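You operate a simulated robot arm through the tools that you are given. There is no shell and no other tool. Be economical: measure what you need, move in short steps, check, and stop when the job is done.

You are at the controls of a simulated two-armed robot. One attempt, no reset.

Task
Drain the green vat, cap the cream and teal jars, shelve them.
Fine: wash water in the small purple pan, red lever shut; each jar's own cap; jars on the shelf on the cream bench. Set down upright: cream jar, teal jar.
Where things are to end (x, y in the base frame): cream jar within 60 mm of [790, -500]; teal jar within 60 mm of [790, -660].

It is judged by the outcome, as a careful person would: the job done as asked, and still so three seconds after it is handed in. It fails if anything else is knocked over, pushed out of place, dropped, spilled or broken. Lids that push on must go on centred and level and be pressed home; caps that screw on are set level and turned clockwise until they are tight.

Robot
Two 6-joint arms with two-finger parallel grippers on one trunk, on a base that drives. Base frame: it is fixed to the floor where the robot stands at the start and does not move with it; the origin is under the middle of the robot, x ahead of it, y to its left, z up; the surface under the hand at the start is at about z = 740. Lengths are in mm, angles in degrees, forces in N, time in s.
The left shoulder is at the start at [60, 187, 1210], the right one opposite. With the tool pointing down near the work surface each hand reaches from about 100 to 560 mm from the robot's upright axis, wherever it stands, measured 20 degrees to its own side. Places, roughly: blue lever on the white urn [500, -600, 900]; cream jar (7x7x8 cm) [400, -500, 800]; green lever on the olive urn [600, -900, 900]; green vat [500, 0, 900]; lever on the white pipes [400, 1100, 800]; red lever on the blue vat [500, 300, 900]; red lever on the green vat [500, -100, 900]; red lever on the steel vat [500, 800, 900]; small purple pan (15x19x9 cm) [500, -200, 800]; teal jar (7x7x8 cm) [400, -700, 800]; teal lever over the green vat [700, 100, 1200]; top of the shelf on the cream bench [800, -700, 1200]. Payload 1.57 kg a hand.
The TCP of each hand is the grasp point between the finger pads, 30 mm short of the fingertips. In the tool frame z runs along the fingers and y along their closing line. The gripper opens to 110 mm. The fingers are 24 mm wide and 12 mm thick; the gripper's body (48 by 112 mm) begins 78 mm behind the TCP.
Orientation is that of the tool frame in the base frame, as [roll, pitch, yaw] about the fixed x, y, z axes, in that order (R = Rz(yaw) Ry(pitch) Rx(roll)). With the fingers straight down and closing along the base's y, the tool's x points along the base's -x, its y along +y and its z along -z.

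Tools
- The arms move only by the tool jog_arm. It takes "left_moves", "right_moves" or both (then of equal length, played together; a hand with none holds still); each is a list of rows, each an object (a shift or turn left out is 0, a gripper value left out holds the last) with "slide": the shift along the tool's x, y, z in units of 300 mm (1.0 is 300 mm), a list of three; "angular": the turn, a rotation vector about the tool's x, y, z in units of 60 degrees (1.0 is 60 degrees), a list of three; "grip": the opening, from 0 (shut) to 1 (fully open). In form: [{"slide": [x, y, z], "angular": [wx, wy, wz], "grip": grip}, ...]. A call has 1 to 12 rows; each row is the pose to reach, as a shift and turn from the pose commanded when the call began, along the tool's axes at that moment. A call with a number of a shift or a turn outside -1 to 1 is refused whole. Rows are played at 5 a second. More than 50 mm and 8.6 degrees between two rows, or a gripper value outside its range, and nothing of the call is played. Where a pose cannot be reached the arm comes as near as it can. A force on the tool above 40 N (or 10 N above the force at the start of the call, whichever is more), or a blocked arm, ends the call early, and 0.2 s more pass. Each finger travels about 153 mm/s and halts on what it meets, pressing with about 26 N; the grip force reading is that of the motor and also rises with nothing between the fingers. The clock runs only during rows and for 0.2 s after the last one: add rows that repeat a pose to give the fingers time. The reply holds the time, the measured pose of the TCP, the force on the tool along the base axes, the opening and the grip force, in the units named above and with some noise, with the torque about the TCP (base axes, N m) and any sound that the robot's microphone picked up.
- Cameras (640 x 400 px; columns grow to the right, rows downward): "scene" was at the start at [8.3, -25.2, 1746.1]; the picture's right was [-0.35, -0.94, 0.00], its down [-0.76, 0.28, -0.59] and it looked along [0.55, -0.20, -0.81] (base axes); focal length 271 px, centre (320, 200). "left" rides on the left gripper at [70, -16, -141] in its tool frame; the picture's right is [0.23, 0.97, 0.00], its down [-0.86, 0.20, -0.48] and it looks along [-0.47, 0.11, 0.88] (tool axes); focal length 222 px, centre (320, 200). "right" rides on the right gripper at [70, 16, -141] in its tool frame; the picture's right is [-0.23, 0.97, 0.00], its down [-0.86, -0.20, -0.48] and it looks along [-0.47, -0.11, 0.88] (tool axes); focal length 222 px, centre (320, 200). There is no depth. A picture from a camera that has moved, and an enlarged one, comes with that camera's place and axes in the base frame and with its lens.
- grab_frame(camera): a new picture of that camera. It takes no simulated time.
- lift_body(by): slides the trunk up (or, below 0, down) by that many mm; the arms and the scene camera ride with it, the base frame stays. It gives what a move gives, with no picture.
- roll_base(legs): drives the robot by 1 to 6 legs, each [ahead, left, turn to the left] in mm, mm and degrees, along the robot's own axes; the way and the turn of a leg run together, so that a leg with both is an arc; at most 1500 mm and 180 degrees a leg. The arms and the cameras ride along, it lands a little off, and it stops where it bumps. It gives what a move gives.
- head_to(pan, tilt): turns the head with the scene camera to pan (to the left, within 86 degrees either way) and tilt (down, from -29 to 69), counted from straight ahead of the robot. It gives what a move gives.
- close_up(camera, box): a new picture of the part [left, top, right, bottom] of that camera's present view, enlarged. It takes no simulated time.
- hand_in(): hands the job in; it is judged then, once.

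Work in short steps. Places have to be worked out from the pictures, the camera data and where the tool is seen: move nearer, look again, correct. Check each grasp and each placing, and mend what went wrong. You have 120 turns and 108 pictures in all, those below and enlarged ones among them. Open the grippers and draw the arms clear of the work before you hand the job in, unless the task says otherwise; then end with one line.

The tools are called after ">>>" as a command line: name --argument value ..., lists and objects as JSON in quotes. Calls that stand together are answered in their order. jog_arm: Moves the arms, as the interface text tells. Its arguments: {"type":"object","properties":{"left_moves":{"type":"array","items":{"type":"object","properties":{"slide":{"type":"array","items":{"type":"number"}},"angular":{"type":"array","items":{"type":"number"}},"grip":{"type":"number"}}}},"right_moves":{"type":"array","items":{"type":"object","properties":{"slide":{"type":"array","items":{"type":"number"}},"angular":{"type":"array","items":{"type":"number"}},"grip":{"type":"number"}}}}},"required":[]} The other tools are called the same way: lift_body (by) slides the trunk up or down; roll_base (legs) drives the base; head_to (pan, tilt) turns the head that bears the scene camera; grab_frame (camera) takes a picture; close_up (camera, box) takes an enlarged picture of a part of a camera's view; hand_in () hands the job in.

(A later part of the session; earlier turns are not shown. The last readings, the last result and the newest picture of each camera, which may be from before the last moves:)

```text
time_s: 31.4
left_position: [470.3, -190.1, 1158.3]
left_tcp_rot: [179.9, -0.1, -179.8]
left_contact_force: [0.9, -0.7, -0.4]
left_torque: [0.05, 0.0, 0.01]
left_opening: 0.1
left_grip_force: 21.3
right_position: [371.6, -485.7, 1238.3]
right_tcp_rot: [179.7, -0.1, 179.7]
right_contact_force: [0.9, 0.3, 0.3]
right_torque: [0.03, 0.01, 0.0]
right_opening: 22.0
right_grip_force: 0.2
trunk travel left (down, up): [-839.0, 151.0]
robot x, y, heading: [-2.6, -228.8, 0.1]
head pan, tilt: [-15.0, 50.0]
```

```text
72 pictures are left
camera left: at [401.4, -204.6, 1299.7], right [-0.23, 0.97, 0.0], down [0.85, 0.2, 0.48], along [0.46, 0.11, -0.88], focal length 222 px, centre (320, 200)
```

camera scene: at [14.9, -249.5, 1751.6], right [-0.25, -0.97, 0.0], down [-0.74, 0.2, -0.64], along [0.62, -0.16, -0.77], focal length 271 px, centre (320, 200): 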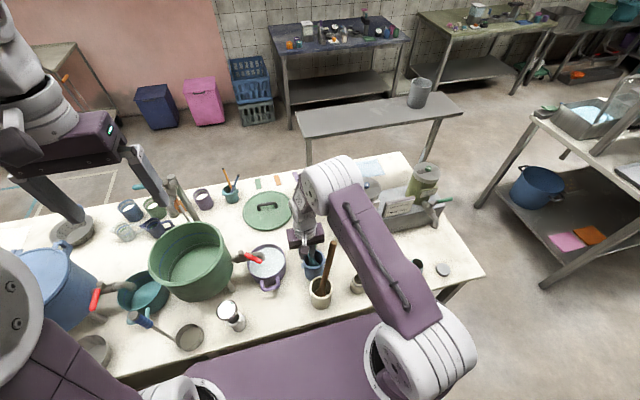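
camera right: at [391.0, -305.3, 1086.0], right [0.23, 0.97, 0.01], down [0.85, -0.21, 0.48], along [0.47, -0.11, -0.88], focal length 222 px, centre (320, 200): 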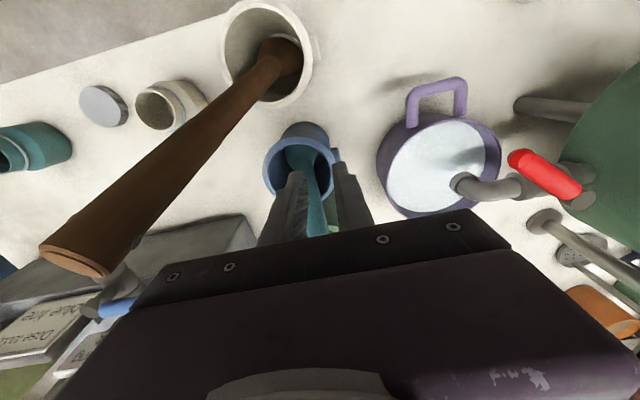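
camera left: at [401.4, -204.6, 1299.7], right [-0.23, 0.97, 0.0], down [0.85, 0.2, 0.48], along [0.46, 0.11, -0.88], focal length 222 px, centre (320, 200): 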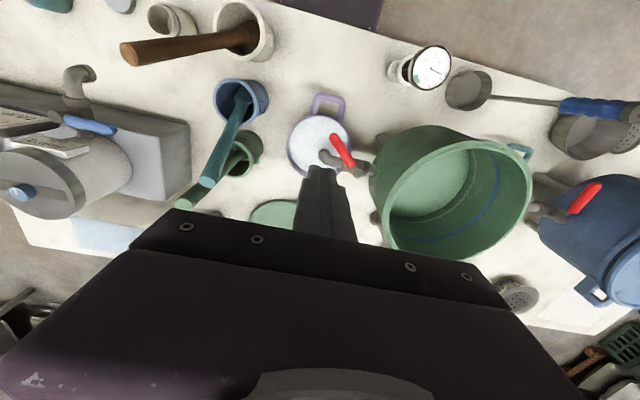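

Lever tip confirmed at [476,-161]. Descending beside it on the spout side at the height that cleared before.

>>> jog_arm --left_moves '[{"slide": [-0.13, 0.05, 0.0]}, {"slide": [-0.13, 0.05, 0.15]}, {"slide": [-0.13, 0.05, 0.3]}, {"slide": [-0.13, 0.05, 0.45]}, {"slide": [-0.13, 0.05, 0.58]}, {"slide": [-0.13, 0.05, 0.71]}]'

>>> close_up --camera "left" --box '[220, 90, 420, 230]'

```text
time_s: 32.8
left_position: [508.4, -170.5, 943.6]
left_tcp_rot: [-179.9, 0.0, -179.8]
left_contact_force: [-0.1, -1.0, -0.5]
left_torque: [0.0, 0.01, -0.02]
left_opening: 0.0
left_grip_force: 21.2
right_position: [369.6, -486.7, 1237.7]
right_tcp_rot: [179.6, 0.1, 179.8]
right_contact_force: [-1.0, -0.2, 0.9]
right_torque: [0.03, -0.01, 0.02]
right_opening: 22.1
right_grip_force: 0.0
trunk travel left (down, up): [-839.0, 151.0]
robot x, y, heading: [-1.6, -226.2, 0.1]
head pan, tilt: [-15.0, 50.0]
```

```text
2.86 times, centred on (320, 160) of left
camera zoom: at [438.6, -186.2, 1086.2], right [-0.23, 0.97, 0.0], down [0.85, 0.2, 0.48], along [0.47, 0.11, -0.88], focal length 635 px, centre (320, 314)
```

zoom: 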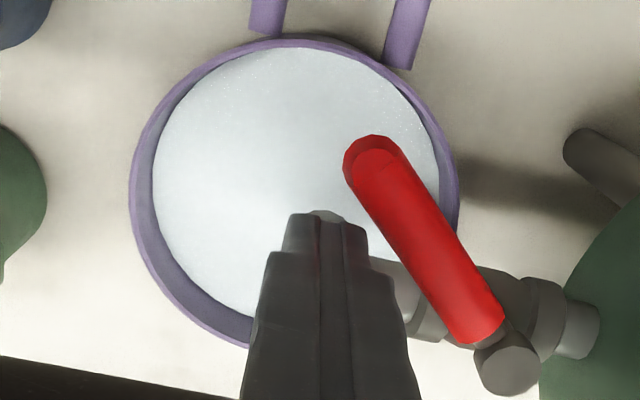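

Finger is alongside the lever. Sweeping it closed along the arc.

>>> jog_arm --left_moves '[{"slide": [0.023, 0.027, 0]}, {"slide": [0.065, 0.048, 0]}, {"slide": [0.098, 0.078, 0]}, {"slide": [0.128, 0.115, 0]}, {"slide": [0.141, 0.142, 0]}, {"slide": [0.148, 0.155, 0]}, {"slide": [0.151, 0.165, 0]}, {"slide": [0.151, 0.172, 0]}]'

>>> close_up --camera "left" --box '[220, 90, 420, 230]'

```text
time_s: 34.6
left_position: [461.9, -121.3, 944.8]
left_tcp_rot: [-180.0, 0.0, -179.8]
left_contact_force: [0.6, -1.4, 0.7]
left_torque: [-0.03, -0.03, 0.01]
left_opening: 0.0
left_grip_force: 20.9
right_position: [371.0, -485.6, 1238.0]
right_tcp_rot: [179.7, 0.0, 179.7]
right_contact_force: [0.2, 0.5, -1.3]
right_torque: [-0.01, -0.01, 0.01]
right_opening: 22.2
right_grip_force: 0.2
trunk travel left (down, up): [-839.0, 151.0]
robot x, y, heading: [1.5, -230.6, 0.1]
head pan, tilt: [-15.0, 50.0]
```

```text
2.86 times, centred on (320, 160) of left
camera zoom: at [392.6, -136.5, 1086.3], right [-0.23, 0.97, 0.0], down [0.85, 0.2, 0.48], along [0.47, 0.11, -0.88], focal length 635 px, centre (320, 314)
```

zoom: 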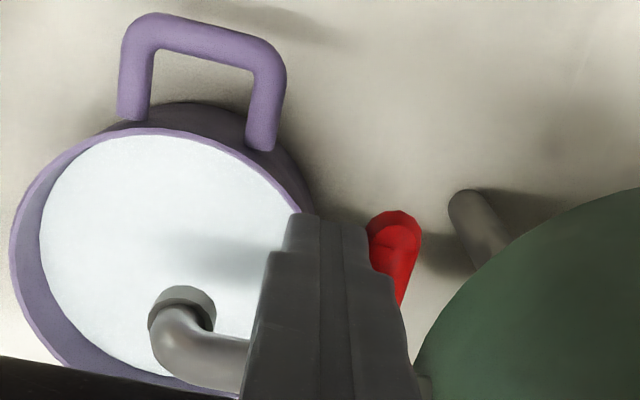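

>>> jog_arm --left_moves '[{"slide": [0, 0.01, 0]}, {"slide": [0, 0.02, 0]}, {"slide": [0, 0.03, 0]}, {"slide": [0, 0.03, 0]}]'

```text
time_s: 35.5
left_position: [462.5, -120.5, 944.5]
left_tcp_rot: [-180.0, 0.0, 179.9]
left_contact_force: [0.6, -32.5, -8.1]
left_torque: [-0.95, 0.04, -0.12]
left_opening: 0.1
left_grip_force: 21.3
right_position: [369.4, -491.9, 1237.8]
right_tcp_rot: [179.6, 0.0, 179.5]
right_contact_force: [-0.6, 0.2, -0.5]
right_torque: [-0.05, -0.03, 0.0]
right_opening: 22.3
right_grip_force: 0.0
trunk travel left (down, up): [-839.0, 151.0]
robot x, y, heading: [-1.5, -226.9, -0.1]
head pan, tilt: [-15.0, 50.0]
stopped in row 4 (left hand): the force on the tool passed its limit at 41 N (the readings are from after the stop); the commanded pose is now the measured one
```

The lever is hard against its shut stop. Backing off a few mm and lifting clear, one call at a time.

>>> jog_arm --left_moves '[{"slide": [0, -0.03, 0]}, {"slide": [0, -0.03, -0.15]}, {"slide": [0, -0.03, -0.3]}, {"slide": [0, -0.03, -0.45]}, {"slide": [0, -0.03, -0.6]}, {"slide": [0.05, 0.05, -0.7]}, {"slide": [0.1, 0.15, -0.8]}, {"slide": [0.15, 0.25, -0.9]}, {"slide": [0.2, 0.37, -0.98]}, {"slide": [0.2, 0.5, -0.98]}]'

>>> close_up --camera "left" --box '[140, 60, 400, 240]'

```text
time_s: 37.7
left_position: [404.1, 36.6, 1236.9]
left_tcp_rot: [-179.9, -0.1, -180.0]
left_contact_force: [0.5, 0.3, 0.3]
left_torque: [-0.04, 0.02, 0.01]
left_opening: 0.0
left_grip_force: 21.5
right_position: [370.4, -485.4, 1238.8]
right_tcp_rot: [179.7, 0.0, 179.6]
right_contact_force: [0.9, 0.4, 0.5]
right_torque: [-0.01, 0.01, 0.0]
right_opening: 21.7
right_grip_force: 0.0
trunk travel left (down, up): [-839.0, 151.0]
robot x, y, heading: [1.5, -230.9, 0.1]
head pan, tilt: [-15.0, 50.0]
```

```text
2.22 times, centred on (270, 150) of left
camera zoom: at [333.8, 21.7, 1378.7], right [-0.23, 0.97, 0.0], down [0.86, 0.2, 0.48], along [0.46, 0.11, -0.88], focal length 494 px, centre (431, 311)
```

zoom: 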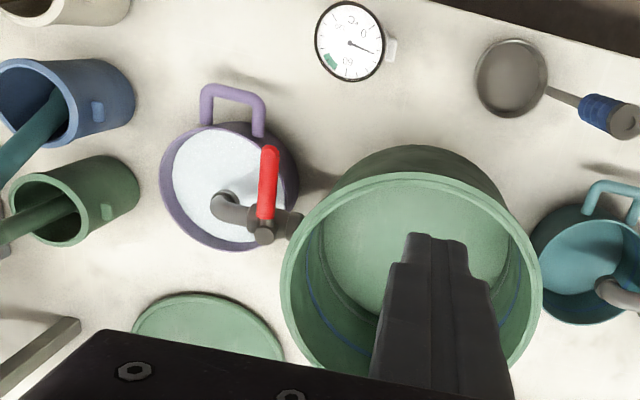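

Lever shut, vat empty, pan filled. Both hands are high (tips above 1200) and clear, so I drive sideways to the jars.

>>> roll_base --legs '[[0, -340, 0]]'

>>> grab_frame --camera "right"

>>> grab_frame --camera "scene"

```text
time_s: 39.9
left_position: [404.7, -303.3, 1237.2]
left_tcp_rot: [-179.8, 0.0, 180.0]
left_contact_force: [-0.1, -0.7, -0.2]
left_torque: [-0.03, -0.01, -0.01]
left_opening: 0.0
left_grip_force: 21.1
right_position: [368.9, -824.0, 1238.5]
right_tcp_rot: [179.8, 0.0, 179.5]
right_contact_force: [0.0, 0.3, -0.1]
right_torque: [0.01, -0.02, 0.0]
right_opening: 21.9
right_grip_force: 0.0
trunk travel left (down, up): [-839.0, 151.0]
robot x, y, heading: [2.0, -569.8, -0.2]
head pan, tilt: [-15.0, 50.0]
```

```text
68 pictures are left
camera right: at [300.3, -809.6, 1380.3], right [0.24, 0.97, 0.0], down [0.85, -0.21, 0.48], along [0.47, -0.11, -0.88], focal length 222 px, centre (320, 200)
```

right: 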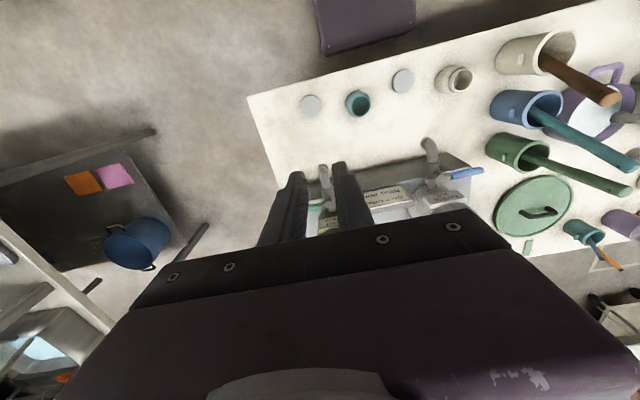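

```text
67 pictures are left
camera scene: at [14.9, -586.4, 1751.6], right [-0.26, -0.97, 0.0], down [-0.74, 0.2, -0.64], along [0.62, -0.17, -0.77], focal length 271 px, centre (320, 200)
```

scene: 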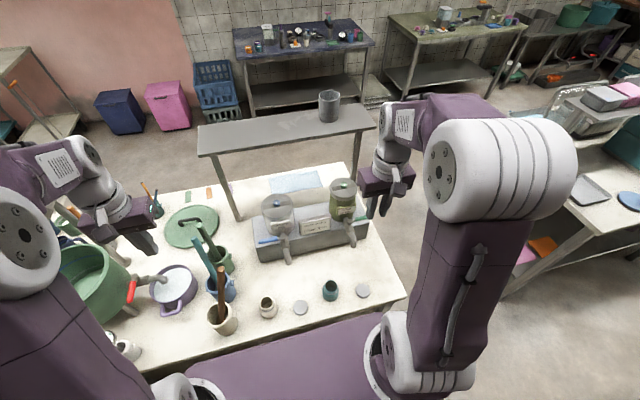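

Jars and caps are in view of the scene camera. Bringing the right hand lower near them to measure them.

>>> jog_arm --right_moves '[{"slide": [0.02, 0.1, 0.09]}, {"slide": [0.04, 0.2, 0.18]}, {"slide": [0.06, 0.3, 0.27], "grip": 1}, {"slide": [0.08, 0.4, 0.36], "grip": 1}, {"slide": [0.1, 0.5, 0.45], "grip": 1}, {"slide": [0.12, 0.6, 0.54], "grip": 1}, {"slide": [0.13, 0.68, 0.627], "grip": 1}]'

>>> close_up --camera "right" --box '[160, 40, 480, 240]'

>>> close_up --camera "scene" --box '[240, 250, 400, 350]'

```text
time_s: 41.5
left_position: [404.9, -303.5, 1235.9]
left_tcp_rot: [-179.9, -0.1, -180.0]
left_contact_force: [0.0, -0.5, 0.5]
left_torque: [0.0, 0.04, -0.01]
left_opening: 0.0
left_grip_force: 20.8
right_position: [332.7, -619.2, 1051.0]
right_tcp_rot: [179.7, 0.0, 179.5]
right_contact_force: [-0.4, 0.2, 0.5]
right_torque: [-0.02, -0.01, 0.0]
right_opening: 110.3
right_grip_force: 0.0
trunk travel left (down, up): [-839.0, 151.0]
robot x, y, heading: [-1.8, -570.6, 0.1]
head pan, tilt: [-15.0, 50.0]
```

```text
2.00 times, centred on (320, 140) of right
camera zoom: at [264.2, -604.2, 1193.0], right [0.24, 0.97, 0.0], down [0.85, -0.21, 0.48], along [0.47, -0.11, -0.88], focal length 444 px, centre (320, 320)
```

zoom: 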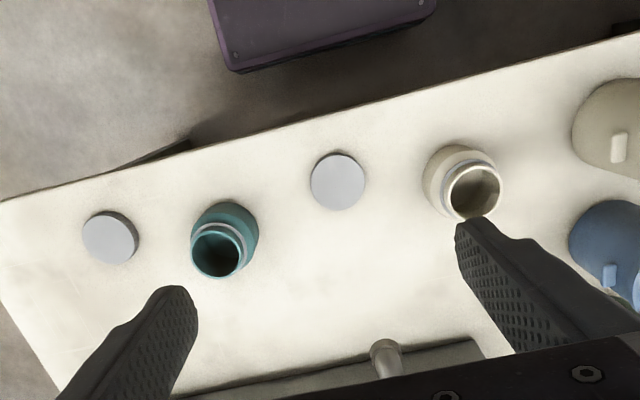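

```text
4.00 times, centred on (320, 300) of scene
camera zoom: at [15.8, -587.9, 1751.6], right [-0.26, -0.97, 0.0], down [-0.74, 0.2, -0.64], along [0.62, -0.17, -0.77], focal length 1083 px, centre (320, -200)
```

zoom: 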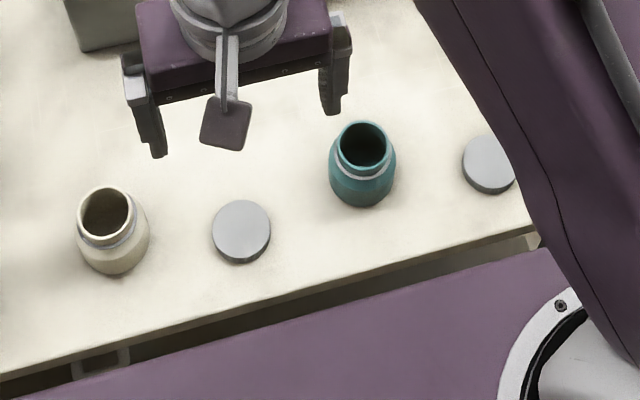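

>>> close_up --camera "right" --box '[190, 120, 300, 190]'

>>> close_up --camera "right" --box '[305, 95, 415, 165]'

```text
5.71 times, centred on (245, 155) of right
camera zoom: at [264.2, -604.2, 1193.0], right [0.24, 0.97, 0.0], down [0.85, -0.21, 0.48], along [0.47, -0.11, -0.88], focal length 1269 px, centre (749, 457)
```

zoom: 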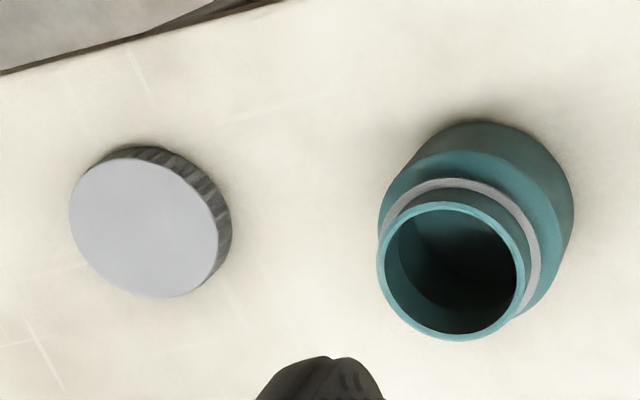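

```text
5.71 times, centred on (360, 130) of right
camera zoom: at [264.2, -604.2, 1193.0], right [0.24, 0.97, 0.0], down [0.85, -0.21, 0.48], along [0.47, -0.11, -0.88], focal length 1269 px, centre (91, 600)
```

zoom: 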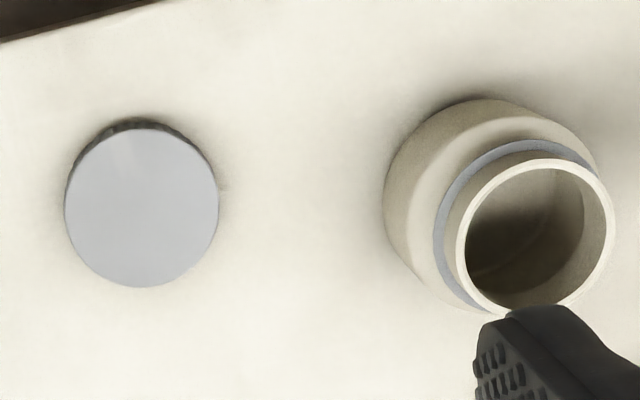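

The caps measure the same (≈51.5 mm, ribbed edge, so screw caps); each lies on its jar's right side: cap B [356,-606] for cream [380,-500], cap A [356,-845] for teal [376,-720]. I'll tilt the left hand to come at the cream jar from the robot's side to hold it, testing reach in free air first.

>>> jog_arm --left_moves '[{"slide": [0.03, -0.06, 0.08], "angular": [0, -0.115, 0], "grip": 0}, {"slide": [0.06, -0.12, 0.16], "angular": [0, -0.23, 0], "grip": 0.3}, {"slide": [0.09, -0.18, 0.24], "angular": [0, -0.345, 0], "grip": 0.6}, {"slide": [0.12, -0.24, 0.32], "angular": [0, -0.46, 0], "grip": 0.9}, {"slide": [0.15, -0.3, 0.4], "angular": [0, -0.575, 0], "grip": 0.9}, {"slide": [0.18, -0.36, 0.48], "angular": [0, -0.69, 0], "grip": 0.9}, {"slide": [0.21, -0.42, 0.56], "angular": [0, -0.805, 0], "grip": 0.9}, {"slide": [0.24, -0.49, 0.62], "angular": [0, -0.917, 0], "grip": 0.9}]'

>>> grab_frame --camera "scene"

>>> grab_frame --camera "left"

```text
time_s: 43.3
left_position: [408.0, -508.4, 1100.8]
left_tcp_rot: [178.5, 50.0, -179.2]
left_contact_force: [-10.8, 29.8, 13.7]
left_torque: [-2.15, 0.59, -3.04]
left_opening: 91.6
left_grip_force: 0.1
left hand out of reach, approached as far as the arm can: row 4, 5, 6, 7, 8
right_position: [321.7, -628.3, 1050.7]
right_tcp_rot: [-179.7, -1.1, 179.6]
right_contact_force: [10.5, -29.2, -12.9]
right_torque: [1.96, 1.01, -0.74]
right_opening: 91.5
right_grip_force: 0.0
trunk travel left (down, up): [-839.0, 151.0]
robot x, y, heading: [-0.6, -568.4, -0.0]
head pan, tilt: [-15.0, 50.0]
stopped in row 8 (left hand): the force on the tool passed its limit at 72 N (the readings are from after the stop); the commanded pose is now the measured one
```

```text
62 pictures are left
camera scene: at [8.7, -592.6, 1751.5], right [-0.26, -0.97, 0.0], down [-0.74, 0.2, -0.64], along [0.62, -0.17, -0.76], focal length 271 px, centre (320, 200)
```

scene: 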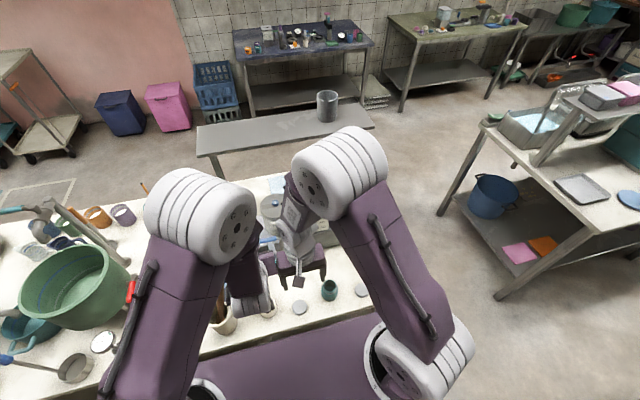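

```text
61 pictures are left
camera left: at [254.4, -528.8, 1137.9], right [-0.18, 0.97, -0.16], down [0.18, 0.19, 0.97], along [0.97, 0.15, -0.21], focal length 222 px, centre (320, 200)
```

left: 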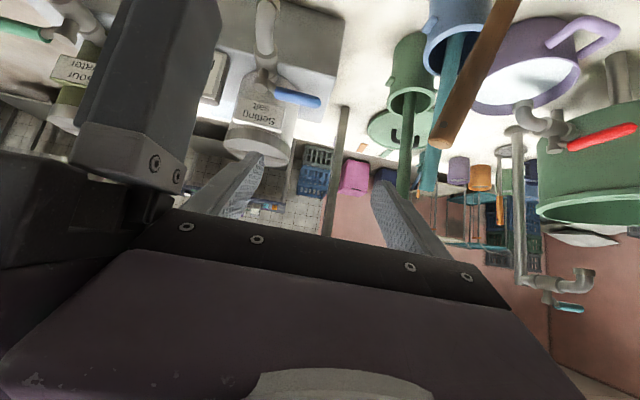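

The grippers touched because the arm couldn't reach that close to the trunk. I'm drawing the right hand away to -y, then up.

>>> jog_arm --right_moves '[{"slide": [0, -0.1, -0.02], "grip": 0.85}, {"slide": [0, -0.2, -0.05], "grip": 0.85}, {"slide": [0, -0.35, -0.08], "grip": 1}, {"slide": [0, -0.5, -0.1], "grip": 1}]'

```text
time_s: 44.3
left_position: [411.7, -510.1, 1097.7]
left_tcp_rot: [178.9, 50.1, -179.2]
left_contact_force: [-0.2, 0.2, 0.2]
left_torque: [0.03, -0.04, 0.02]
left_opening: 99.0
left_grip_force: 0.1
right_position: [325.9, -775.9, 1082.5]
right_tcp_rot: [-179.8, -1.1, 179.8]
right_contact_force: [0.0, 0.5, -0.6]
right_torque: [0.06, 0.0, 0.04]
right_opening: 110.0
right_grip_force: 0.1
trunk travel left (down, up): [-839.0, 151.0]
robot x, y, heading: [0.7, -567.3, -0.1]
head pan, tilt: [-15.0, 50.0]
```

Backing the base off 120 mm gives the tilted arm room.

>>> roll_base --legs '[[-120, 0, 0]]'

```text
time_s: 45.5
left_position: [295.5, -508.8, 1098.7]
left_tcp_rot: [178.8, 49.9, -179.3]
left_contact_force: [0.3, -0.1, -0.6]
left_torque: [0.0, -0.02, -0.02]
left_opening: 99.1
left_grip_force: 0.1
right_position: [208.3, -775.3, 1081.0]
right_tcp_rot: [-179.7, -1.1, 179.6]
right_contact_force: [-0.1, 0.4, 0.5]
right_torque: [-0.01, 0.04, -0.01]
right_opening: 110.0
right_grip_force: 0.1
trunk travel left (down, up): [-839.0, 151.0]
robot x, y, heading: [-120.4, -566.8, 0.2]
head pan, tilt: [-15.0, 50.0]
```

>>> jog_arm --left_moves '[{"slide": [0.11, 0.03, 0.092], "grip": 1}, {"slide": [0.22, 0.03, 0.185], "grip": 1}, {"slide": [0.33, 0.03, 0.277], "grip": 1}, {"slide": [0.44, 0.03, 0.37], "grip": 1}, {"slide": [0.55, 0.03, 0.462], "grip": 1}, {"slide": [0.661, 0.03, 0.555], "grip": 1}]'

>>> grab_frame --camera "left"

>>> grab_frame --camera "scene"

```text
time_s: 46.9
left_position: [335.0, -547.1, 824.2]
left_tcp_rot: [178.3, 48.7, -179.2]
left_contact_force: [0.6, -0.9, -0.1]
left_torque: [-0.04, 0.01, -0.01]
left_opening: 110.3
left_grip_force: 0.0
left hand out of reach, approached as far as the arm can: row 1, 2, 3, 4, 5, 6
right_position: [204.8, -775.3, 1082.1]
right_tcp_rot: [-179.7, -0.9, 179.6]
right_contact_force: [-0.7, 0.3, 1.1]
right_torque: [0.0, 0.0, 0.01]
right_opening: 109.8
right_grip_force: 0.1
trunk travel left (down, up): [-839.0, 151.0]
robot x, y, heading: [-119.2, -574.5, 0.0]
head pan, tilt: [-15.0, 50.0]
```

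```text
60 pictures are left
camera left: at [183.5, -569.0, 866.1], right [-0.19, 0.97, -0.15], down [0.2, 0.19, 0.96], along [0.96, 0.15, -0.23], focal length 222 px, centre (320, 200)
```

left: 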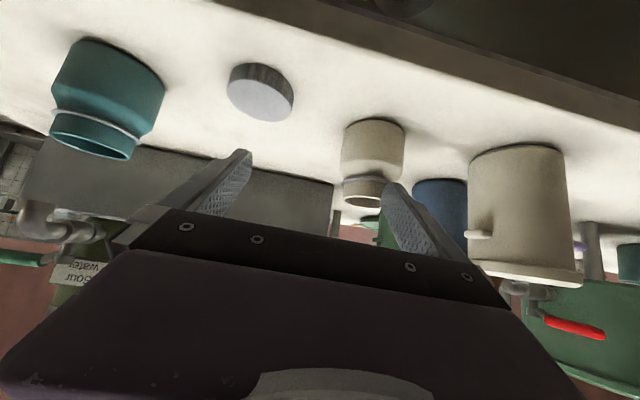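

```text
59 pictures are left
camera scene: at [-107.7, -589.3, 1751.7], right [-0.26, -0.97, 0.0], down [-0.74, 0.2, -0.64], along [0.62, -0.17, -0.76], focal length 271 px, centre (320, 200)
```

scene: 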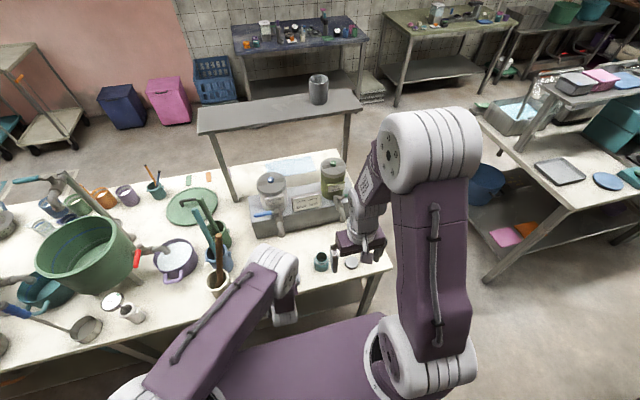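

That approach start is too near the shoulder, but the final hold pose is farther out. I'll lift and come over the jar instead, to descend vertically with the tilted fingers astride it.

>>> jog_arm --left_moves '[{"slide": [-0.12, -0.083, -0.013]}, {"slide": [-0.264, -0.1, -0.048]}, {"slide": [-0.358, -0.05, -0.04]}, {"slide": [-0.395, 0.003, 0.004]}, {"slide": [-0.395, 0.003, 0.004]}]'

>>> grab_frame --camera "left"

```text
time_s: 48.1
left_position: [413.1, -543.5, 917.2]
left_tcp_rot: [178.9, 50.0, -179.2]
left_contact_force: [0.6, 0.5, 0.0]
left_torque: [0.0, -0.02, -0.01]
left_opening: 109.9
left_grip_force: 0.0
right_position: [206.0, -774.7, 1082.8]
right_tcp_rot: [-179.7, -1.0, 179.7]
right_contact_force: [-0.1, 0.2, 0.0]
right_torque: [0.01, -0.02, 0.03]
right_opening: 109.7
right_grip_force: 0.1
trunk travel left (down, up): [-839.0, 151.0]
robot x, y, heading: [-117.4, -572.7, -0.2]
head pan, tilt: [-15.0, 50.0]
```

```text
58 pictures are left
camera left: at [260.6, -563.4, 955.5], right [-0.17, 0.97, -0.16], down [0.18, 0.19, 0.97], along [0.97, 0.14, -0.21], focal length 222 px, centre (320, 200)
```

left: 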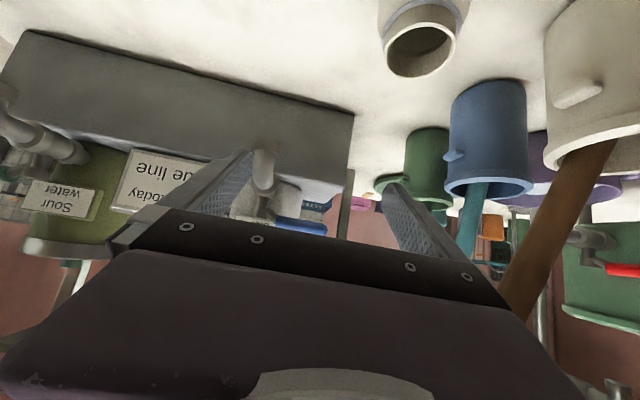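

The pose is now known: [413,-543,917], pitch 50. Moving over the cream jar at this height.

>>> jog_arm --left_moves '[{"slide": [0.044, 0.074, -0.052]}, {"slide": [0.088, 0.148, -0.105]}, {"slide": [0.088, 0.148, -0.105]}]'

>>> grab_frame --camera "left"

```text
time_s: 48.9
left_position: [388.3, -508.9, 919.1]
left_tcp_rot: [178.7, 49.4, -179.3]
left_contact_force: [0.1, -0.2, -0.9]
left_torque: [0.01, 0.0, -0.01]
left_opening: 110.2
left_grip_force: 0.0
left hand out of reach, approached as far as the arm can: row 2, 3
right_position: [207.6, -775.3, 1083.4]
right_tcp_rot: [-179.7, -1.1, 179.6]
right_contact_force: [-0.2, 0.7, -0.3]
right_torque: [0.01, 0.01, -0.01]
right_opening: 110.1
right_grip_force: 0.1
trunk travel left (down, up): [-839.0, 151.0]
robot x, y, heading: [-116.5, -570.3, -0.3]
head pan, tilt: [-15.0, 50.0]
```

```text
57 pictures are left
camera left: at [235.2, -529.2, 958.8], right [-0.18, 0.97, -0.16], down [0.19, 0.19, 0.96], along [0.97, 0.14, -0.21], focal length 222 px, centre (320, 200)
```

left: 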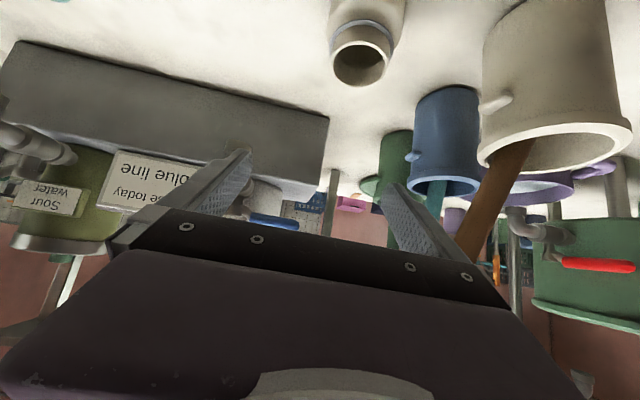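

Just at the inner limit; shifting the base back 50 mm more (hand is clear at z≈919).

>>> roll_base --legs '[[-50, 10, 0]]'

```text
time_s: 49.9
left_position: [343.7, -500.0, 916.5]
left_tcp_rot: [178.7, 49.2, -179.3]
left_contact_force: [-0.3, -0.8, 0.5]
left_torque: [0.04, 0.04, 0.03]
left_opening: 110.1
left_grip_force: 0.0
right_position: [162.5, -766.7, 1079.5]
right_tcp_rot: [-179.8, -1.3, 179.6]
right_contact_force: [-0.1, -0.7, -0.5]
right_torque: [0.02, 0.07, 0.0]
right_opening: 110.0
right_grip_force: 0.1
trunk travel left (down, up): [-839.0, 151.0]
robot x, y, heading: [-164.7, -558.1, 0.1]
head pan, tilt: [-15.0, 50.0]
```

>>> jog_arm --left_moves '[{"slide": [-0.054, 0.007, 0.063]}, {"slide": [0.047, 0.007, 0.15]}, {"slide": [0.148, 0.007, 0.237]}, {"slide": [0.2, 0.007, 0.28]}]'

>>> grab_frame --camera "left"

```text
time_s: 50.9
left_position: [364.2, -495.4, 819.6]
left_tcp_rot: [178.7, 49.6, -179.1]
left_contact_force: [0.1, 0.5, -0.1]
left_torque: [-0.05, -0.02, -0.01]
left_opening: 110.0
left_grip_force: 0.0
right_position: [158.8, -763.3, 1081.3]
right_tcp_rot: [-179.7, -1.0, 179.6]
right_contact_force: [0.0, -0.6, -0.4]
right_torque: [-0.01, 0.05, 0.04]
right_opening: 109.9
right_grip_force: 0.0
trunk travel left (down, up): [-839.0, 151.0]
robot x, y, heading: [-168.5, -562.3, -0.2]
head pan, tilt: [-15.0, 50.0]
```

```text
56 pictures are left
camera left: at [211.7, -516.0, 858.9], right [-0.18, 0.97, -0.16], down [0.18, 0.19, 0.96], along [0.97, 0.14, -0.21], focal length 222 px, centre (320, 200)
```

left: 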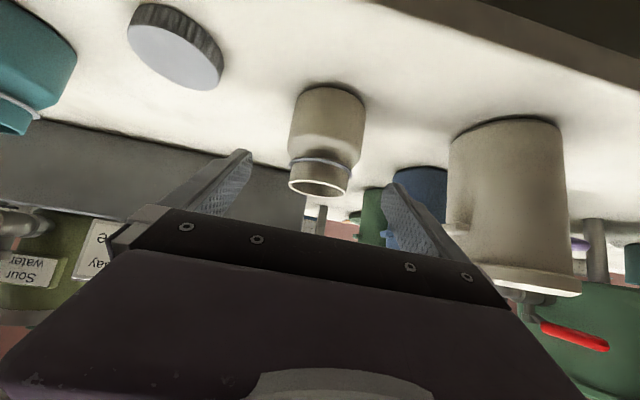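

Jar is centred between the fingers. Lowering the last 45 mm and closing on its body.

>>> jog_arm --left_moves '[{"slide": [0.05, 0, 0.055]}, {"slide": [0.107, 0, 0.105]}, {"slide": [0.107, 0, 0.105], "grip": 0.8}, {"slide": [0.107, 0, 0.105], "grip": 0.65}, {"slide": [0.107, 0, 0.105], "grip": 0.55}, {"slide": [0.107, 0, 0.105], "grip": 0.55}]'

>>> grab_frame --camera "left"

```text
time_s: 52.3
left_position: [365.4, -495.0, 775.3]
left_tcp_rot: [178.8, 49.6, -179.2]
left_contact_force: [-0.4, -0.8, 2.0]
left_torque: [-0.02, -0.02, -0.02]
left_opening: 61.9
left_grip_force: 7.8
right_position: [157.7, -764.6, 1081.9]
right_tcp_rot: [-179.7, -1.1, 179.5]
right_contact_force: [0.1, 0.4, -0.3]
right_torque: [0.01, 0.03, 0.02]
right_opening: 109.9
right_grip_force: 0.0
trunk travel left (down, up): [-839.0, 151.0]
robot x, y, heading: [-163.0, -560.8, -0.1]
head pan, tilt: [-15.0, 50.0]
```

```text
55 pictures are left
camera left: at [213.4, -515.1, 814.1], right [-0.18, 0.97, -0.16], down [0.18, 0.19, 0.96], along [0.97, 0.14, -0.21], focal length 222 px, centre (320, 200)
```

left: 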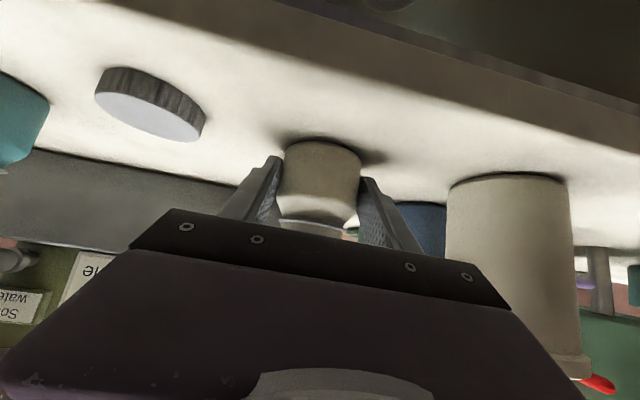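

The cream jar is held (≈62 mm, light grip). I firm the hold and bring the right hand over cap B, turned 60 degrees counter-clockwise so there's room for clockwise strokes.

>>> jog_arm --left_moves '[{"slide": [0, 0, 0], "grip": 0.5}, {"slide": [0, 0, 0], "grip": 0.48}, {"slide": [0, 0, 0], "grip": 0.48}, {"slide": [0, 0, 0], "grip": 0.48}, {"slide": [0, 0, 0], "grip": 0.48}, {"slide": [0, 0, 0], "grip": 0.48}, {"slide": [0, 0, 0], "grip": 0.48}, {"slide": [0, 0, 0], "grip": 0.48}]' --right_moves '[{"slide": [-0.08, 0.065, 0.075], "angular": [0, 0, -0.125], "grip": 0.7}, {"slide": [-0.16, 0.13, 0.15], "angular": [0, 0, -0.25], "grip": 0.7}, {"slide": [-0.24, 0.195, 0.225], "angular": [0, 0, -0.375], "grip": 0.7}, {"slide": [-0.32, 0.26, 0.3], "angular": [0, 0, -0.5], "grip": 0.7}, {"slide": [-0.4, 0.325, 0.375], "angular": [0, 0, -0.625], "grip": 0.7}, {"slide": [-0.48, 0.39, 0.45], "angular": [0, 0, -0.75], "grip": 0.7}, {"slide": [-0.57, 0.455, 0.525], "angular": [0, 0, -0.875], "grip": 0.7}, {"slide": [-0.66, 0.52, 0.58], "angular": [0, 0, -1.0], "grip": 0.7}]'

>>> grab_frame --camera "right"

```text
time_s: 54.1
left_position: [366.3, -493.5, 775.2]
left_tcp_rot: [178.8, 49.7, -179.3]
left_contact_force: [0.6, -0.7, 3.2]
left_torque: [-0.17, -0.07, 0.01]
left_opening: 61.4
left_grip_force: 26.0
right_position: [353.1, -610.5, 902.3]
right_tcp_rot: [179.2, -1.0, -120.3]
right_contact_force: [-0.3, 0.0, 0.4]
right_torque: [-0.01, 0.0, 0.01]
right_opening: 77.1
right_grip_force: 0.1
trunk travel left (down, up): [-839.0, 151.0]
robot x, y, heading: [-164.8, -559.7, -0.2]
head pan, tilt: [-15.0, 50.0]
```

```text
54 pictures are left
camera right: at [307.6, -662.3, 1046.0], right [-0.73, 0.69, 0.01], down [0.61, 0.64, 0.46], along [0.31, 0.34, -0.89], focal length 222 px, centre (320, 200)
```

right: 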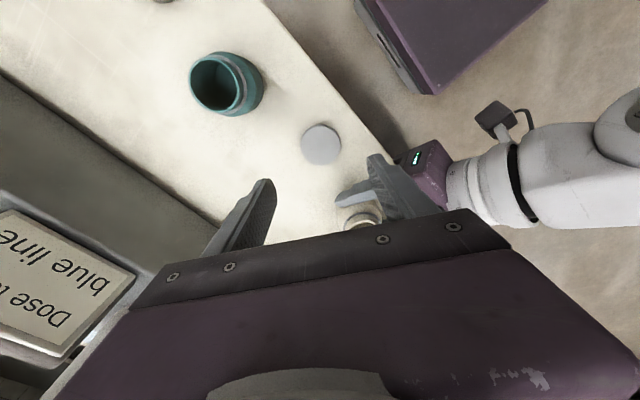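

>>> close_up --camera "right" --box '[220, 90, 420, 250]'

```text
2.50 times, centred on (320, 170) of right
camera zoom: at [307.6, -662.3, 1046.0], right [-0.73, 0.69, 0.01], down [0.61, 0.64, 0.46], along [0.31, 0.34, -0.89], focal length 555 px, centre (320, 275)
```

zoom: 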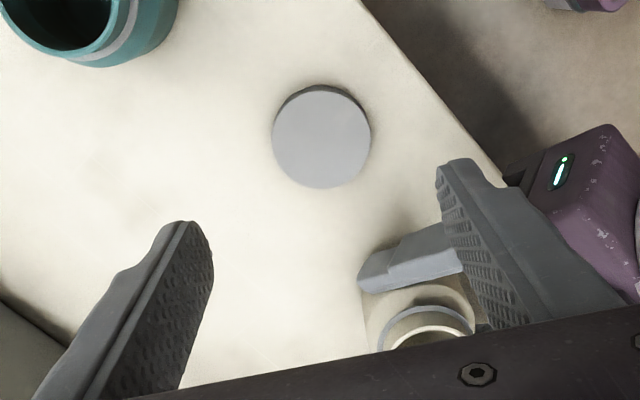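

Cap B is centred under the right hand (≈[354,-608]). Straightening the tiny tilt and descending to grip its rim, tips ~4 mm above the bench.

>>> jog_arm --right_moves '[{"slide": [-0.009, 0.001, 0.1], "angular": [0.013, -0.017, 0]}, {"slide": [-0.009, 0.001, 0.2], "angular": [0.013, -0.017, 0]}, {"slide": [-0.009, 0.001, 0.3], "angular": [0.013, -0.017, 0]}, {"slide": [-0.009, 0.001, 0.37], "angular": [0.013, -0.017, 0]}, {"slide": [-0.009, 0.001, 0.428], "angular": [0.013, -0.017, 0]}, {"slide": [-0.009, 0.001, 0.428], "angular": [0.013, -0.017, 0], "grip": 0.55}, {"slide": [-0.009, 0.001, 0.428], "angular": [0.013, -0.017, 0], "grip": 0.44}, {"slide": [-0.009, 0.001, 0.428], "angular": [0.013, -0.017, 0], "grip": 0.38}, {"slide": [-0.009, 0.001, 0.428], "angular": [0.013, -0.017, 0], "grip": 0.38}]'

>>> close_up --camera "right" --box '[220, 90, 420, 250]'

```text
time_s: 56.1
left_position: [365.8, -494.7, 775.8]
left_tcp_rot: [178.8, 49.6, -179.3]
left_contact_force: [-0.4, -0.2, 4.6]
left_torque: [-0.22, -0.09, -0.02]
left_opening: 61.1
left_grip_force: 25.9
right_position: [336.4, -615.7, 786.6]
right_tcp_rot: [-179.9, 0.2, -120.4]
right_contact_force: [0.5, 0.0, 0.8]
right_torque: [-0.01, 0.02, 0.02]
right_opening: 41.5
right_grip_force: 0.0
right hand out of reach, approached as far as the arm can: row 3, 4, 5, 6, 7, 8, 9
trunk travel left (down, up): [-839.0, 151.0]
robot x, y, heading: [-165.4, -558.2, -0.3]
head pan, tilt: [-15.0, 50.0]
```

```text
2.50 times, centred on (320, 170) of right
camera zoom: at [286.9, -668.3, 927.5], right [-0.72, 0.69, 0.0], down [0.6, 0.64, 0.48], along [0.33, 0.35, -0.88], focal length 555 px, centre (320, 275)
```

zoom: 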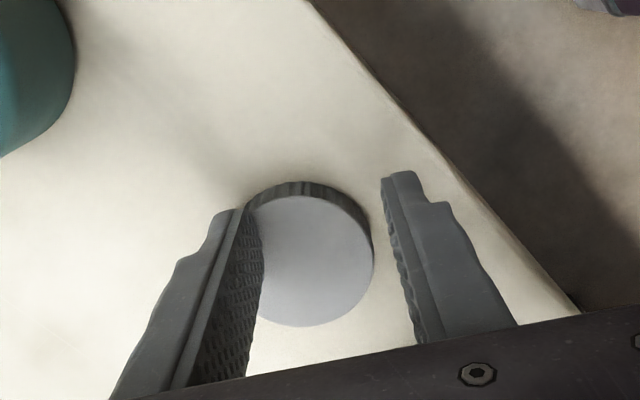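

The right hand ran out of reach here; both hands work better if the jar sits about 470 ahead and 100 right of the robot. I release the jar, lift both hands straight up, and will re-position the base.

>>> jog_arm --left_moves '[{"slide": [0, 0, 0], "grip": 0.8}, {"slide": [0, 0, 0], "grip": 1}, {"slide": [-0.101, 0, -0.087]}, {"slide": [-0.202, 0, -0.174]}, {"slide": [-0.303, 0, -0.261]}, {"slide": [-0.404, 0, -0.348]}, {"slide": [-0.48, 0, -0.413]}]' --right_moves '[{"slide": [0, 0, -0.1], "grip": 0.38}, {"slide": [0, 0, -0.2], "grip": 0.7}, {"slide": [0, 0, -0.3], "grip": 0.7}, {"slide": [0, 0, -0.4], "grip": 0.7}, {"slide": [0, 0, -0.5], "grip": 0.7}, {"slide": [0, 0, -0.6], "grip": 0.7}, {"slide": [0, 0, -0.7], "grip": 0.7}]'

>>> grab_frame --camera "scene"

```text
time_s: 57.7
left_position: [364.4, -497.1, 965.6]
left_tcp_rot: [178.8, 49.5, -179.2]
left_contact_force: [-0.4, 0.3, 0.6]
left_torque: [-0.01, 0.0, 0.01]
left_opening: 110.1
left_grip_force: 0.0
right_position: [336.0, -612.8, 997.0]
right_tcp_rot: [-179.9, 0.3, -120.4]
right_contact_force: [-1.0, 0.2, -0.9]
right_torque: [-0.04, 0.01, 0.0]
right_opening: 77.1
right_grip_force: 0.0
trunk travel left (down, up): [-839.0, 151.0]
robot x, y, heading: [-170.7, -559.3, -0.0]
head pan, tilt: [-15.0, 50.0]
```

```text
51 pictures are left
camera scene: at [-154.6, -579.3, 1751.5], right [-0.26, -0.97, 0.0], down [-0.74, 0.2, -0.64], along [0.62, -0.17, -0.77], focal length 271 px, centre (320, 200)
```

scene: 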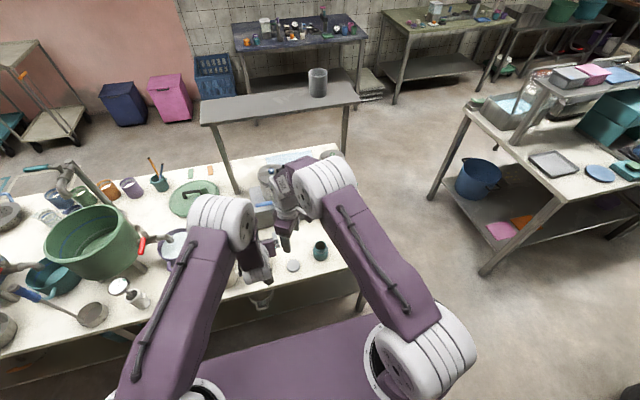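

I first shift both hands in the robot's frame to where they'll be needed (they stay apart), then drive.

>>> jog_arm --left_moves '[{"slide": [0.0325, -0.135, -0.038]}, {"slide": [0.065, -0.27, -0.076]}, {"slide": [0.0975, -0.405, -0.114]}, {"slide": [0.13, -0.54, -0.152]}]' --right_moves '[{"slide": [0.142, -0.025, 0]}, {"slide": [0.284, -0.05, 0]}, {"slide": [0.425, -0.076, 0]}, {"slide": [0.567, -0.101, 0]}]'

```text
time_s: 58.7
left_position: [308.4, -662.6, 959.8]
left_tcp_rot: [178.6, 49.6, -179.3]
left_contact_force: [-0.3, -1.0, 1.0]
left_torque: [0.03, -0.01, 0.03]
left_opening: 109.9
left_grip_force: 0.0
right_position: [275.6, -780.4, 996.6]
right_tcp_rot: [180.0, 0.4, -120.3]
right_contact_force: [0.8, 0.2, 0.5]
right_torque: [0.03, -0.05, 0.0]
right_opening: 76.9
right_grip_force: 0.0
trunk travel left (down, up): [-839.0, 151.0]
robot x, y, heading: [-165.6, -562.5, -0.2]
head pan, tilt: [-15.0, 50.0]
```

>>> roll_base --legs '[[70, 167, 0]]'

>>> grab_frame --camera "left"

>>> grab_frame --camera "right"

```text
time_s: 60.2
left_position: [381.5, -490.0, 961.1]
left_tcp_rot: [178.6, 49.6, -179.5]
left_contact_force: [-0.3, 1.0, -0.2]
left_torque: [0.0, -0.01, 0.02]
left_opening: 110.2
left_grip_force: 0.0
right_position: [346.3, -606.3, 995.7]
right_tcp_rot: [-179.9, 0.4, -120.5]
right_contact_force: [0.0, 0.6, -0.5]
right_torque: [0.05, -0.02, 0.03]
right_opening: 77.3
right_grip_force: 0.0
trunk travel left (down, up): [-839.0, 151.0]
robot x, y, heading: [-99.4, -385.0, -0.1]
head pan, tilt: [-15.0, 50.0]
```

```text
50 pictures are left
camera left: at [227.6, -510.0, 999.5], right [-0.17, 0.97, -0.16], down [0.18, 0.19, 0.96], along [0.97, 0.14, -0.21], focal length 222 px, centre (320, 200)
```

left: 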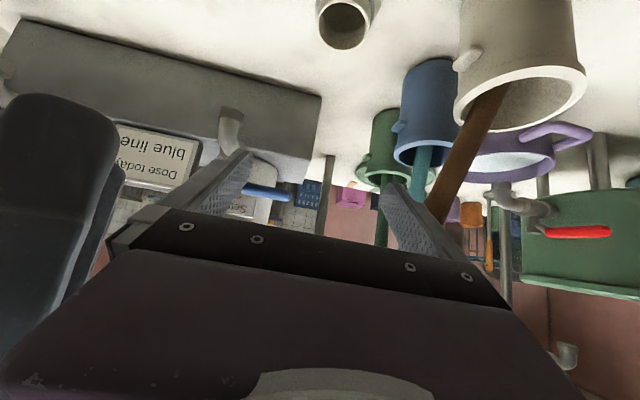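

```text
49 pictures are left
camera right: at [296.9, -660.6, 1136.9], right [-0.72, 0.69, 0.0], down [0.6, 0.63, 0.48], along [0.33, 0.35, -0.88], focal length 222 px, centre (320, 200)
```

right: 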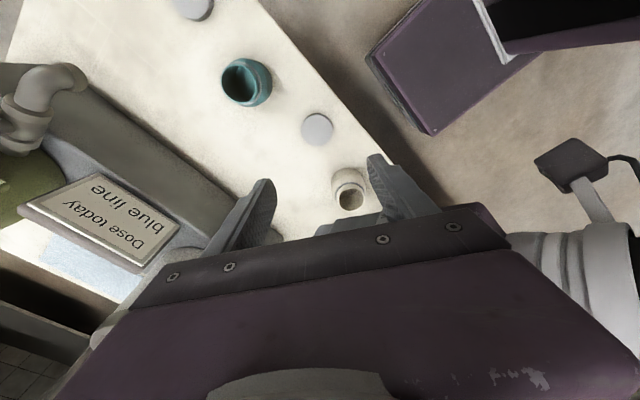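

Repeating the proven descent onto the cream jar with the left hand.

>>> jog_arm --left_moves '[{"slide": [0.1, -0.017, 0.07]}, {"slide": [0.2, -0.017, 0.14]}, {"slide": [0.3, -0.017, 0.215]}, {"slide": [0.4, -0.017, 0.29]}, {"slide": [0.504, -0.017, 0.364]}, {"slide": [0.504, -0.017, 0.364], "grip": 0.8}, {"slide": [0.504, -0.017, 0.364], "grip": 0.6}, {"slide": [0.504, -0.017, 0.364], "grip": 0.5}, {"slide": [0.504, -0.017, 0.364], "grip": 0.48}, {"slide": [0.504, -0.017, 0.364], "grip": 0.48}]'

>>> grab_frame --camera "left"

>>> close_up --camera "right" --box '[260, 80, 440, 230]'

```text
time_s: 62.6
left_position: [393.3, -481.6, 789.7]
left_tcp_rot: [-178.5, 50.8, -174.0]
left_contact_force: [-1.3, -1.6, 3.3]
left_torque: [0.07, 0.24, 0.07]
left_opening: 61.8
left_grip_force: 26.1
right_position: [347.2, -605.0, 995.1]
right_tcp_rot: [-180.0, 0.2, -120.5]
right_contact_force: [0.3, 0.2, 0.3]
right_torque: [-0.02, -0.02, 0.03]
right_opening: 76.9
right_grip_force: 0.1
trunk travel left (down, up): [-839.0, 151.0]
robot x, y, heading: [-97.7, -387.8, -0.0]
head pan, tilt: [-15.0, 50.0]
stopped in row 10 (left hand): the arm was blocked; the commanded pose is now the measured one
```

```text
48 pictures are left
camera left: at [241.3, -509.5, 826.4], right [-0.22, 0.96, -0.19], down [0.15, 0.23, 0.96], along [0.96, 0.19, -0.19], focal length 222 px, centre (320, 200)
```

left: 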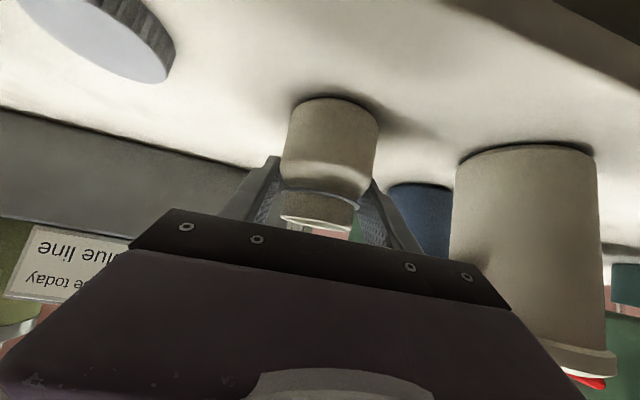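

```text
2.67 times, centred on (350, 155) of right
camera zoom: at [297.6, -658.5, 1136.9], right [-0.72, 0.69, 0.0], down [0.6, 0.63, 0.48], along [0.33, 0.35, -0.88], focal length 592 px, centre (240, 320)
```

zoom: 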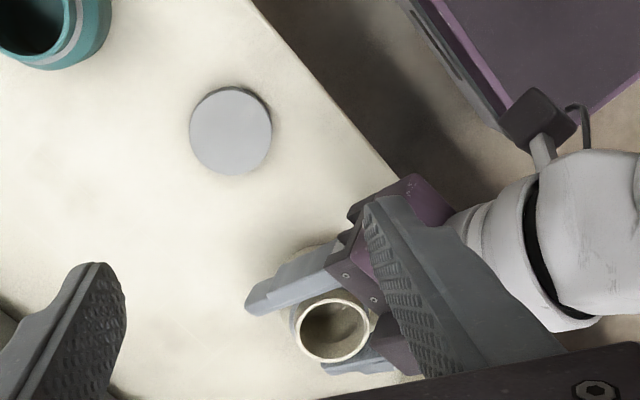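

>>> grab_frame --camera "scene"

```text
46 pictures are left
camera scene: at [-82.9, -406.8, 1751.5], right [-0.26, -0.96, 0.0], down [-0.74, 0.2, -0.64], along [0.62, -0.17, -0.77], focal length 271 px, centre (320, 200)
```

scene: 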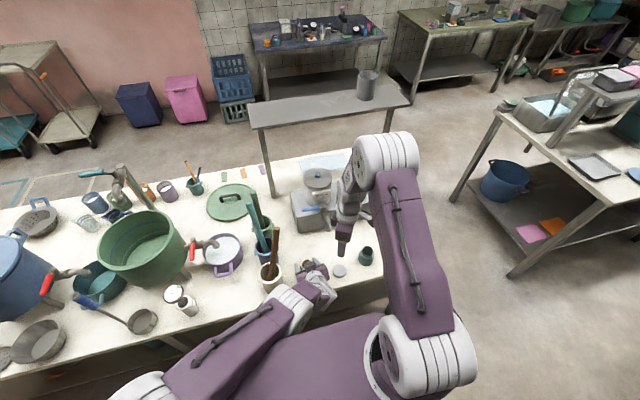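

The left arm was stopped by an obstruction (likely its elbow at the bench edge), but the jar is upright and firmly gripped at ≈[382,-484], with little force. I'll use this hold and fetch cap B with the right hand.

>>> jog_arm --right_moves '[{"slide": [0, -0.019, 0.15]}, {"slide": [0, -0.019, 0.3]}, {"slide": [0, -0.019, 0.45]}, {"slide": [0, -0.019, 0.6]}, {"slide": [0, -0.019, 0.68]}, {"slide": [0, -0.019, 0.738]}, {"slide": [0, -0.019, 0.738], "grip": 0.55}, {"slide": [0, -0.019, 0.738], "grip": 0.45}, {"slide": [0, -0.019, 0.738], "grip": 0.4}, {"slide": [0, -0.019, 0.738], "grip": 0.4}]'

>>> close_up --camera "right" --box '[220, 90, 420, 250]'

```text
time_s: 64.8
left_position: [393.5, -482.2, 790.2]
left_tcp_rot: [-178.4, 50.8, -174.2]
left_contact_force: [1.9, -2.0, 3.9]
left_torque: [0.07, 0.1, 0.03]
left_opening: 61.3
left_grip_force: 26.2
right_position: [352.6, -608.2, 775.5]
right_tcp_rot: [-179.9, 0.2, -120.5]
right_contact_force: [0.5, -0.5, 0.4]
right_torque: [0.02, 0.02, 0.01]
right_opening: 50.4
right_grip_force: 25.3
trunk travel left (down, up): [-839.0, 151.0]
robot x, y, heading: [-97.6, -386.9, -0.3]
head pan, tilt: [-15.0, 50.0]
```

```text
2.50 times, centred on (320, 170) of right
camera zoom: at [303.4, -661.1, 916.5], right [-0.72, 0.69, 0.0], down [0.6, 0.63, 0.48], along [0.33, 0.35, -0.88], focal length 555 px, centre (320, 275)
```

zoom: 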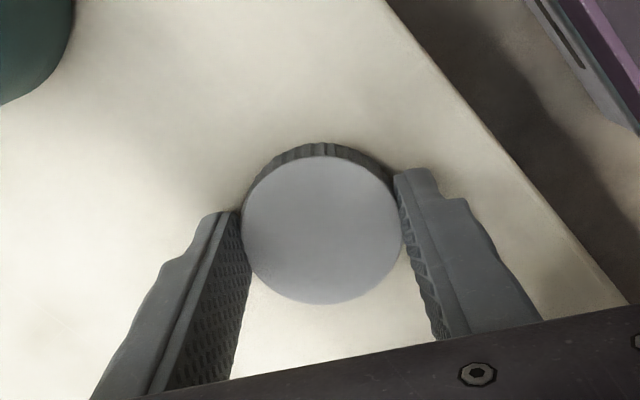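

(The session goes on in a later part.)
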